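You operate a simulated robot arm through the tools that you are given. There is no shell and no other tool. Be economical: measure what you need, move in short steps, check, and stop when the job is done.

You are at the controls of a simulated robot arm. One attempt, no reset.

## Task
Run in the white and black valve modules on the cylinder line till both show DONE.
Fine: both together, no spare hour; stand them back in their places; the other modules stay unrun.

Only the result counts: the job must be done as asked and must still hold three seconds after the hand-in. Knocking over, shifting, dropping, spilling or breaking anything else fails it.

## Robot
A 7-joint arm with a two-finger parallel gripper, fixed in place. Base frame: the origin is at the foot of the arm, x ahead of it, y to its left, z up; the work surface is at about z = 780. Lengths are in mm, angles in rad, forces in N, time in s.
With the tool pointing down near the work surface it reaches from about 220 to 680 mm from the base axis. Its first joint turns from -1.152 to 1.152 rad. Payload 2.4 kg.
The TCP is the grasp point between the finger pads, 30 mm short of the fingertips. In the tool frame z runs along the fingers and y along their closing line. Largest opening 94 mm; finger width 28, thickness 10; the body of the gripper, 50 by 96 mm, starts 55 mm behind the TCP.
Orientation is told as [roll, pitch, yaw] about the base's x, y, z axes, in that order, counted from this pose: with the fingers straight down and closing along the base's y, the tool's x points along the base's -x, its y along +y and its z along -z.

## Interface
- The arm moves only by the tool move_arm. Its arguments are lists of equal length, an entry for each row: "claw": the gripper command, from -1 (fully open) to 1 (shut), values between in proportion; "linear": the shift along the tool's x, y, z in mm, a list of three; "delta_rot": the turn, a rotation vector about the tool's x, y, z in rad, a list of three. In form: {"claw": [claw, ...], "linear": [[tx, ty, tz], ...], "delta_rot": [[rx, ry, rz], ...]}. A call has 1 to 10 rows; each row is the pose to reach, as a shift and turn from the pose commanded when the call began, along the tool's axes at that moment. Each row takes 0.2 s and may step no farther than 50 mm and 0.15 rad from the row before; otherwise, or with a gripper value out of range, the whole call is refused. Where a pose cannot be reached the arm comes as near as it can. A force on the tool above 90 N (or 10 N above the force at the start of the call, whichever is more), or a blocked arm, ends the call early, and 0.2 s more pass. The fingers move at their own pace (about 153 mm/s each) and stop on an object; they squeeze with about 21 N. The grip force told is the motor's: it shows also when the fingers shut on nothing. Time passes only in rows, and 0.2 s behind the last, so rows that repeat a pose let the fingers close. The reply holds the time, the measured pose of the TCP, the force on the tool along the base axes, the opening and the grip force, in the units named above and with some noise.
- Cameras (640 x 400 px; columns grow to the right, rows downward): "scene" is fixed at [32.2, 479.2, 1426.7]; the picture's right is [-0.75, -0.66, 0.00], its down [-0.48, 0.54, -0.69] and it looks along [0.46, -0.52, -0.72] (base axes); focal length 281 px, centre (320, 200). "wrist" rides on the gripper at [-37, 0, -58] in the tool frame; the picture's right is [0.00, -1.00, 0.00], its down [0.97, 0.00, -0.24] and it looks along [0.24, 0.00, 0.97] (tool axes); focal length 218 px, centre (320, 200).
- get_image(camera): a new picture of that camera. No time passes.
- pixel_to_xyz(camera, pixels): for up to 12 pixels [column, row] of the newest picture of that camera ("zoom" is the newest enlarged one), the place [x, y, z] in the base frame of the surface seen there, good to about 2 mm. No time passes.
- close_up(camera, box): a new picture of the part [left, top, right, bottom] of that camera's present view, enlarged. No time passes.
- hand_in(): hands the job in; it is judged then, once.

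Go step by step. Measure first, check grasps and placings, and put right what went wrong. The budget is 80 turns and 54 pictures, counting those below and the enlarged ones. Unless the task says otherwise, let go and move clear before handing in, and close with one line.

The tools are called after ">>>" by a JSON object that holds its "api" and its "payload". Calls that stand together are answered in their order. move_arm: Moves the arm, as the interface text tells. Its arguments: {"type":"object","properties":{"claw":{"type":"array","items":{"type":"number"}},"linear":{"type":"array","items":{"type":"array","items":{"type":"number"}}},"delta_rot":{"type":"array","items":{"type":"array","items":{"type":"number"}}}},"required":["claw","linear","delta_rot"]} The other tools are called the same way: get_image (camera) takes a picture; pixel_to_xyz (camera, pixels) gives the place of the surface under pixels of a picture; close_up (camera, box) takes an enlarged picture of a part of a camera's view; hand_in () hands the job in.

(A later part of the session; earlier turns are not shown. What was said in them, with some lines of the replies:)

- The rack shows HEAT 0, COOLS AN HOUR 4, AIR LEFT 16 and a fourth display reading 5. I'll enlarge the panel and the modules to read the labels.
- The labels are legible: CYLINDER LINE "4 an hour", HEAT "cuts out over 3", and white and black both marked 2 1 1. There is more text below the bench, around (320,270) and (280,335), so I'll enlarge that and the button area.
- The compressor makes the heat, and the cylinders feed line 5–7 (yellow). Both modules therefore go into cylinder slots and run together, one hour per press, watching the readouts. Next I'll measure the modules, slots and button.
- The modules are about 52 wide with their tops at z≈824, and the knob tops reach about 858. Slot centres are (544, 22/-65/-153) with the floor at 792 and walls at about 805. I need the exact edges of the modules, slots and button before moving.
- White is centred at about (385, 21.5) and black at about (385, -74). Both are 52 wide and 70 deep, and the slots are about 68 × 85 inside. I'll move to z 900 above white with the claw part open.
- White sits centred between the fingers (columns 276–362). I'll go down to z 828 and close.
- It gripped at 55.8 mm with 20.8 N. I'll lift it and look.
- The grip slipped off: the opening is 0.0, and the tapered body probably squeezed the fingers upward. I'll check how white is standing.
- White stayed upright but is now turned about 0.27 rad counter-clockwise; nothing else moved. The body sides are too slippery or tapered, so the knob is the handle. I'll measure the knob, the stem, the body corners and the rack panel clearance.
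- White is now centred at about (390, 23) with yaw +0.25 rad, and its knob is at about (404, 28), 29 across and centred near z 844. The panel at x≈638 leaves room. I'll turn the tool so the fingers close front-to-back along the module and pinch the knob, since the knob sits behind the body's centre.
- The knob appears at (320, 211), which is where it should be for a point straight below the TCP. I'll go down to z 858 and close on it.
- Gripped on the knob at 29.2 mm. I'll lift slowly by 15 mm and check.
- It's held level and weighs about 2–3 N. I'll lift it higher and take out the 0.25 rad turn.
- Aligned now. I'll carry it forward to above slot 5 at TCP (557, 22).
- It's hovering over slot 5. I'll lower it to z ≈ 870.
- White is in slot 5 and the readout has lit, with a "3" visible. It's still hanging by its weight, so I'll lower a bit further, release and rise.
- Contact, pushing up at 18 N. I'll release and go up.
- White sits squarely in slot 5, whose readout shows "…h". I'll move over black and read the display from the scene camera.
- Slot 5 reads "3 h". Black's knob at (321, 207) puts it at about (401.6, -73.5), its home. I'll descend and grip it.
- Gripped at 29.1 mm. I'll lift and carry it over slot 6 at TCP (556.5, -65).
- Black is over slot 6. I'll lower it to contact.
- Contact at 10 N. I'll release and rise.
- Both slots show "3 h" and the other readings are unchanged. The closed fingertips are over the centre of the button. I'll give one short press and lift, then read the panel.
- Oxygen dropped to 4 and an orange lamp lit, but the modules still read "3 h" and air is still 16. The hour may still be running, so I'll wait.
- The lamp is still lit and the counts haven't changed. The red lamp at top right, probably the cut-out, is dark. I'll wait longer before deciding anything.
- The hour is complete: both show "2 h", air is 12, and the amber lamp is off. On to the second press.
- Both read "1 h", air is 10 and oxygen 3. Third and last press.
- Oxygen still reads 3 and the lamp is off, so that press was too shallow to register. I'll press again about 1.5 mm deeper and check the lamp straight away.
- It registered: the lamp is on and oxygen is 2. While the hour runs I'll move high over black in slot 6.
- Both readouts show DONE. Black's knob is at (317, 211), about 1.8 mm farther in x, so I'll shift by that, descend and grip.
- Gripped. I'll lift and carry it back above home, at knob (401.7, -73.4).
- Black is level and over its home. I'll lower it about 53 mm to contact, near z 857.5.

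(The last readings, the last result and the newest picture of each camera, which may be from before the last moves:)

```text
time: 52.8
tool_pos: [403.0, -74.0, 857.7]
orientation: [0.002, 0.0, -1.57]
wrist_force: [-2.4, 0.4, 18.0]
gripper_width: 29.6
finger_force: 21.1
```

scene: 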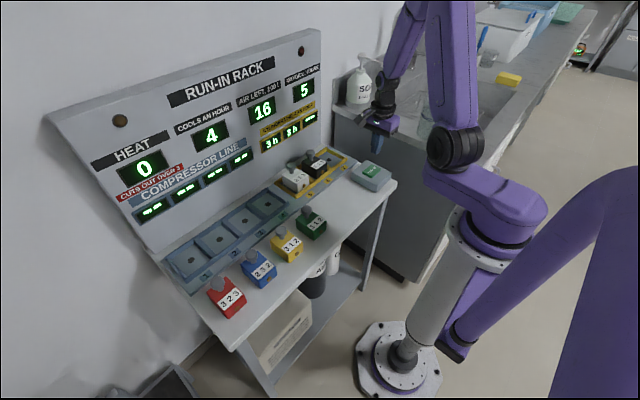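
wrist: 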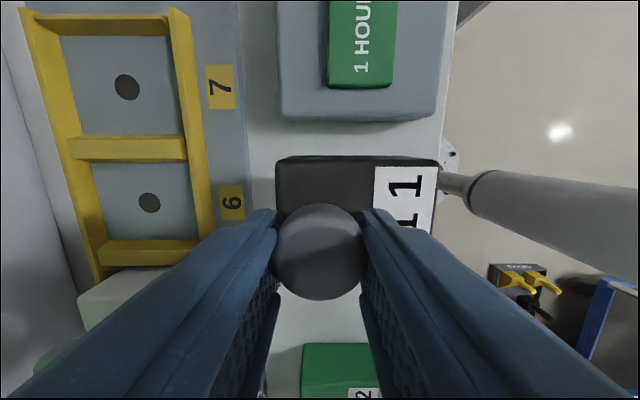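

Contact. I'll release, rise, then go above white in slot 5.

>>> {"api": "move_arm", "payload": {"claw": [1, 0.04, 0.04, 0.04, 0.04, 0.04], "linear": [[0, 0, -1], [0, 0, -1], [0, 0, -1], [0, 0, -20], [0, 0, -45], [0, 0, -64]], "delta_rot": [[0, 0, 0], [0, 0, 0], [0, 0, 0], [0, 0, 0], [0, 0, 0], [0, 0, 0]]}}

>>> {"api": "get_image", "payload": {"camera": "wrist"}}

>>> {"api": "move_arm", "payload": {"claw": [0.04, 0.04, 0.04, 0.04, 0.04], "linear": [[25, 40, 0], [50, 80, 0], [75, 120, 0], [95.5, 154.5, 0], [95.5, 154.5, 0]], "delta_rot": [[0, 0, 0], [0, 0, 0], [0, 0, 0], [0, 0, 0], [0, 0, 0]]}}

>>> {"api": "get_image", "payload": {"camera": "wrist"}}

```text
time: 54.2
tool_pos: [402.3, -74.3, 920.8]
orientation: [0.0, 0.001, -1.571]
wrist_force: [0.8, 0.2, 0.2]
gripper_width: 45.1
finger_force: 0.2
```

```text
16 pictures are left
```

wrist: 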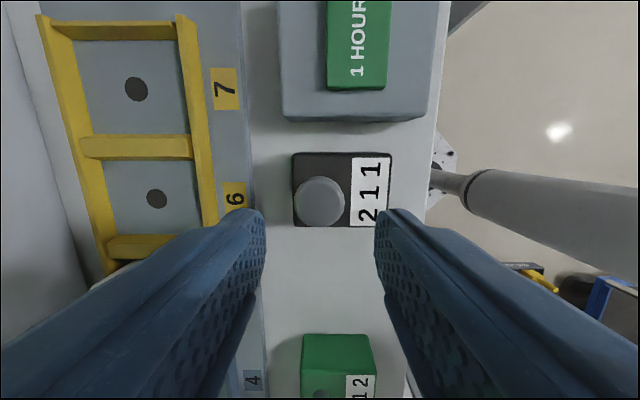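

```text
time: 55.4
tool_pos: [556.7, 20.5, 918.6]
orientation: [-0.001, 0.0, -1.571]
wrist_force: [0.2, -0.1, 0.2]
gripper_width: 45.0
finger_force: 0.0
```

```text
15 pictures are left
```

wrist: 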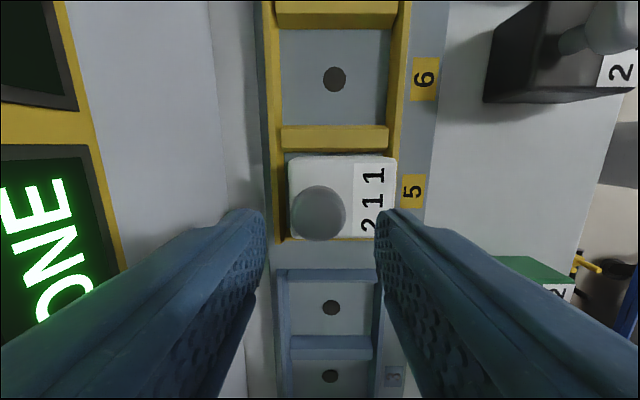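

Black is back within about 2 mm of its home. White's knob is at (318, 213), so I'll descend and grip.

>>> {"api": "move_arm", "payload": {"claw": [0.04, 0.04, 0.04, 1, 1, 1], "linear": [[0.6, 1, 25], [0.6, 1, 44], [0.6, 1, 49.5], [0.6, 1, 49.5], [0.6, 1, 49.5], [0.6, 1, 49.5]], "delta_rot": [[0, 0, 0], [0, 0, 0], [0, 0, 0], [0, 0, 0], [0, 0, 0], [0, 0, 0]]}}

```text
time: 56.8
tool_pos: [557.3, 22.4, 870.0]
orientation: [0.0, -0.002, -1.573]
wrist_force: [-0.3, -0.4, -0.6]
gripper_width: 29.2
finger_force: 21.0
```

Gripped. I'll carry it back above white's home, at knob (401.3, 20.5).

>>> {"api": "move_arm", "payload": {"claw": [1, 1, 1, 1, 1, 1, 1, 1], "linear": [[0, 0, -10], [0, 0, -25], [0, 0, -40], [-0.5, -40, -40], [-1, -80, -40], [-1.6, -120, -40], [-1.6, -155.7, -40], [-1.6, -155.7, -40]], "delta_rot": [[0, 0, 0], [0, 0, 0], [0, 0, 0], [0, 0, 0], [0, 0, 0], [0, 0, 0], [0, 0, 0], [0, 0, 0]]}}

>>> {"api": "get_image", "payload": {"camera": "wrist"}}

```text
time: 58.6
tool_pos: [402.8, 21.0, 911.7]
orientation: [0.002, 0.001, -1.571]
wrist_force: [0.0, -0.6, -3.4]
gripper_width: 29.3
finger_force: 20.8
```

```text
14 pictures are left
```

wrist: 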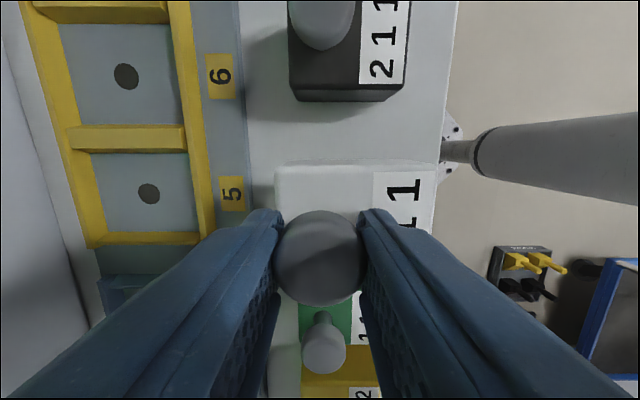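

It's level and aligned. I'll lower it to contact.

>>> {"api": "move_arm", "payload": {"claw": [1, 1, 1, 1], "linear": [[0, -0.7, 25], [0, -0.7, 45], [0, -0.7, 51], [0, -0.7, 53]], "delta_rot": [[0, 0, 0], [0, 0, 0], [0, 0, 0], [0, 0, 0]]}}

```text
time: 59.6
tool_pos: [401.1, 21.9, 858.1]
orientation: [0.0, 0.0, -1.573]
wrist_force: [0.8, -0.5, -3.1]
gripper_width: 29.3
finger_force: 20.7
```

It's still hanging (-3.1 N), so a little lower.

>>> {"api": "move_arm", "payload": {"claw": [1, 1], "linear": [[0, 0, 1], [0, 0, 1.8]], "delta_rot": [[0, 0, 0], [0, 0, 0]]}}

```text
time: 60.2
tool_pos: [401.2, 21.6, 857.4]
orientation: [0.001, -0.001, -1.572]
wrist_force: [-2.9, 0.5, 17.4]
gripper_width: 29.2
finger_force: 20.9
```

Contact. I'll release, rise well clear and check everything.

>>> {"api": "move_arm", "payload": {"claw": [1, 0.04, 0.04, 0.04, 0.04, 0.04, 0.04, 0.04], "linear": [[0, 0, -1], [0, 0, -1], [0, 0, -1], [0, 0, -20], [0, 0, -45], [0, 0, -90], [0, 0, -135], [0, 0, -135]], "delta_rot": [[0, 0, 0], [0, 0, 0], [0, 0, 0], [0, 0, 0], [0, 0, 0], [0, 0, 0], [0, 0, 0], [0, 0, 0]]}}

>>> {"api": "get_image", "payload": {"camera": "wrist"}}

>>> {"api": "close_up", "payload": {"camera": "scene", "box": [110, 50, 400, 330]}}

```text
time: 62.0
tool_pos: [402.9, 19.5, 989.6]
orientation: [-0.001, -0.001, -1.573]
wrist_force: [-0.6, 0.7, 0.8]
gripper_width: 45.1
finger_force: 0.0
```

```text
13 pictures are left
```

wrist: 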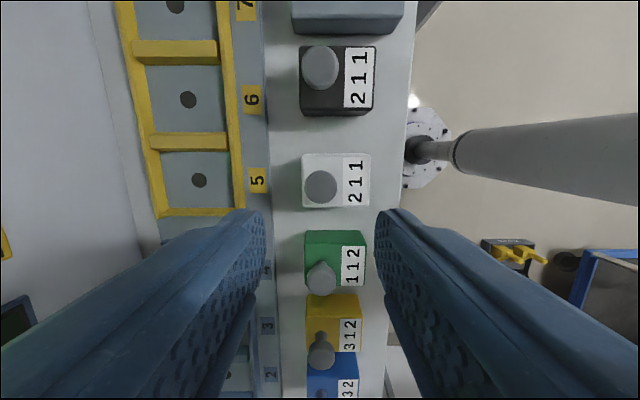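

```text
1.43 times, centred on (255, 190) of scene
```

zoom: 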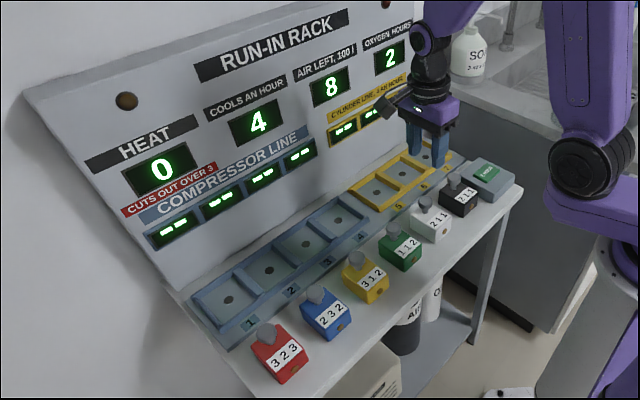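

Both modules are back and upright, and the rack is unchanged otherwise. I'll make one comparison with the starting view at the same box before handing in.

>>> {"api": "close_up", "payload": {"camera": "scene", "box": [300, 140, 400, 240]}}

```text
4.00 times, centred on (350, 190) of scene
```

zoom: 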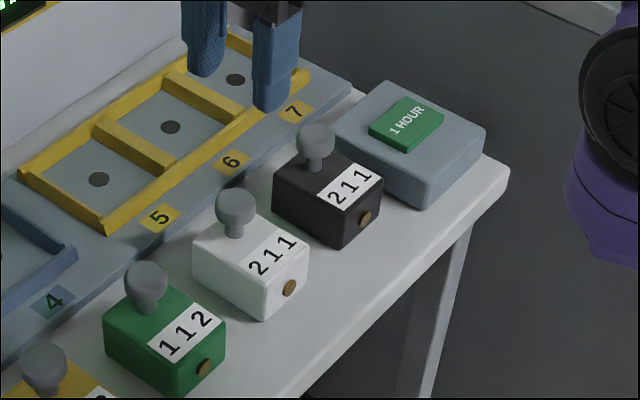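

The picture matches the start within 1–2 px for white, black, green and the button box. The gripper is open and clear, so I'm handing in.

>>> {"api": "hand_in", "payload": {}}

```text
The job is handed in.
```

The white and black modules ran together on the cylinder line for exactly three hours until both showed DONE, and both are back within about 2 mm of their places. My first grip on white slipped and turned it, which I corrected; the other modules were not run or moved.
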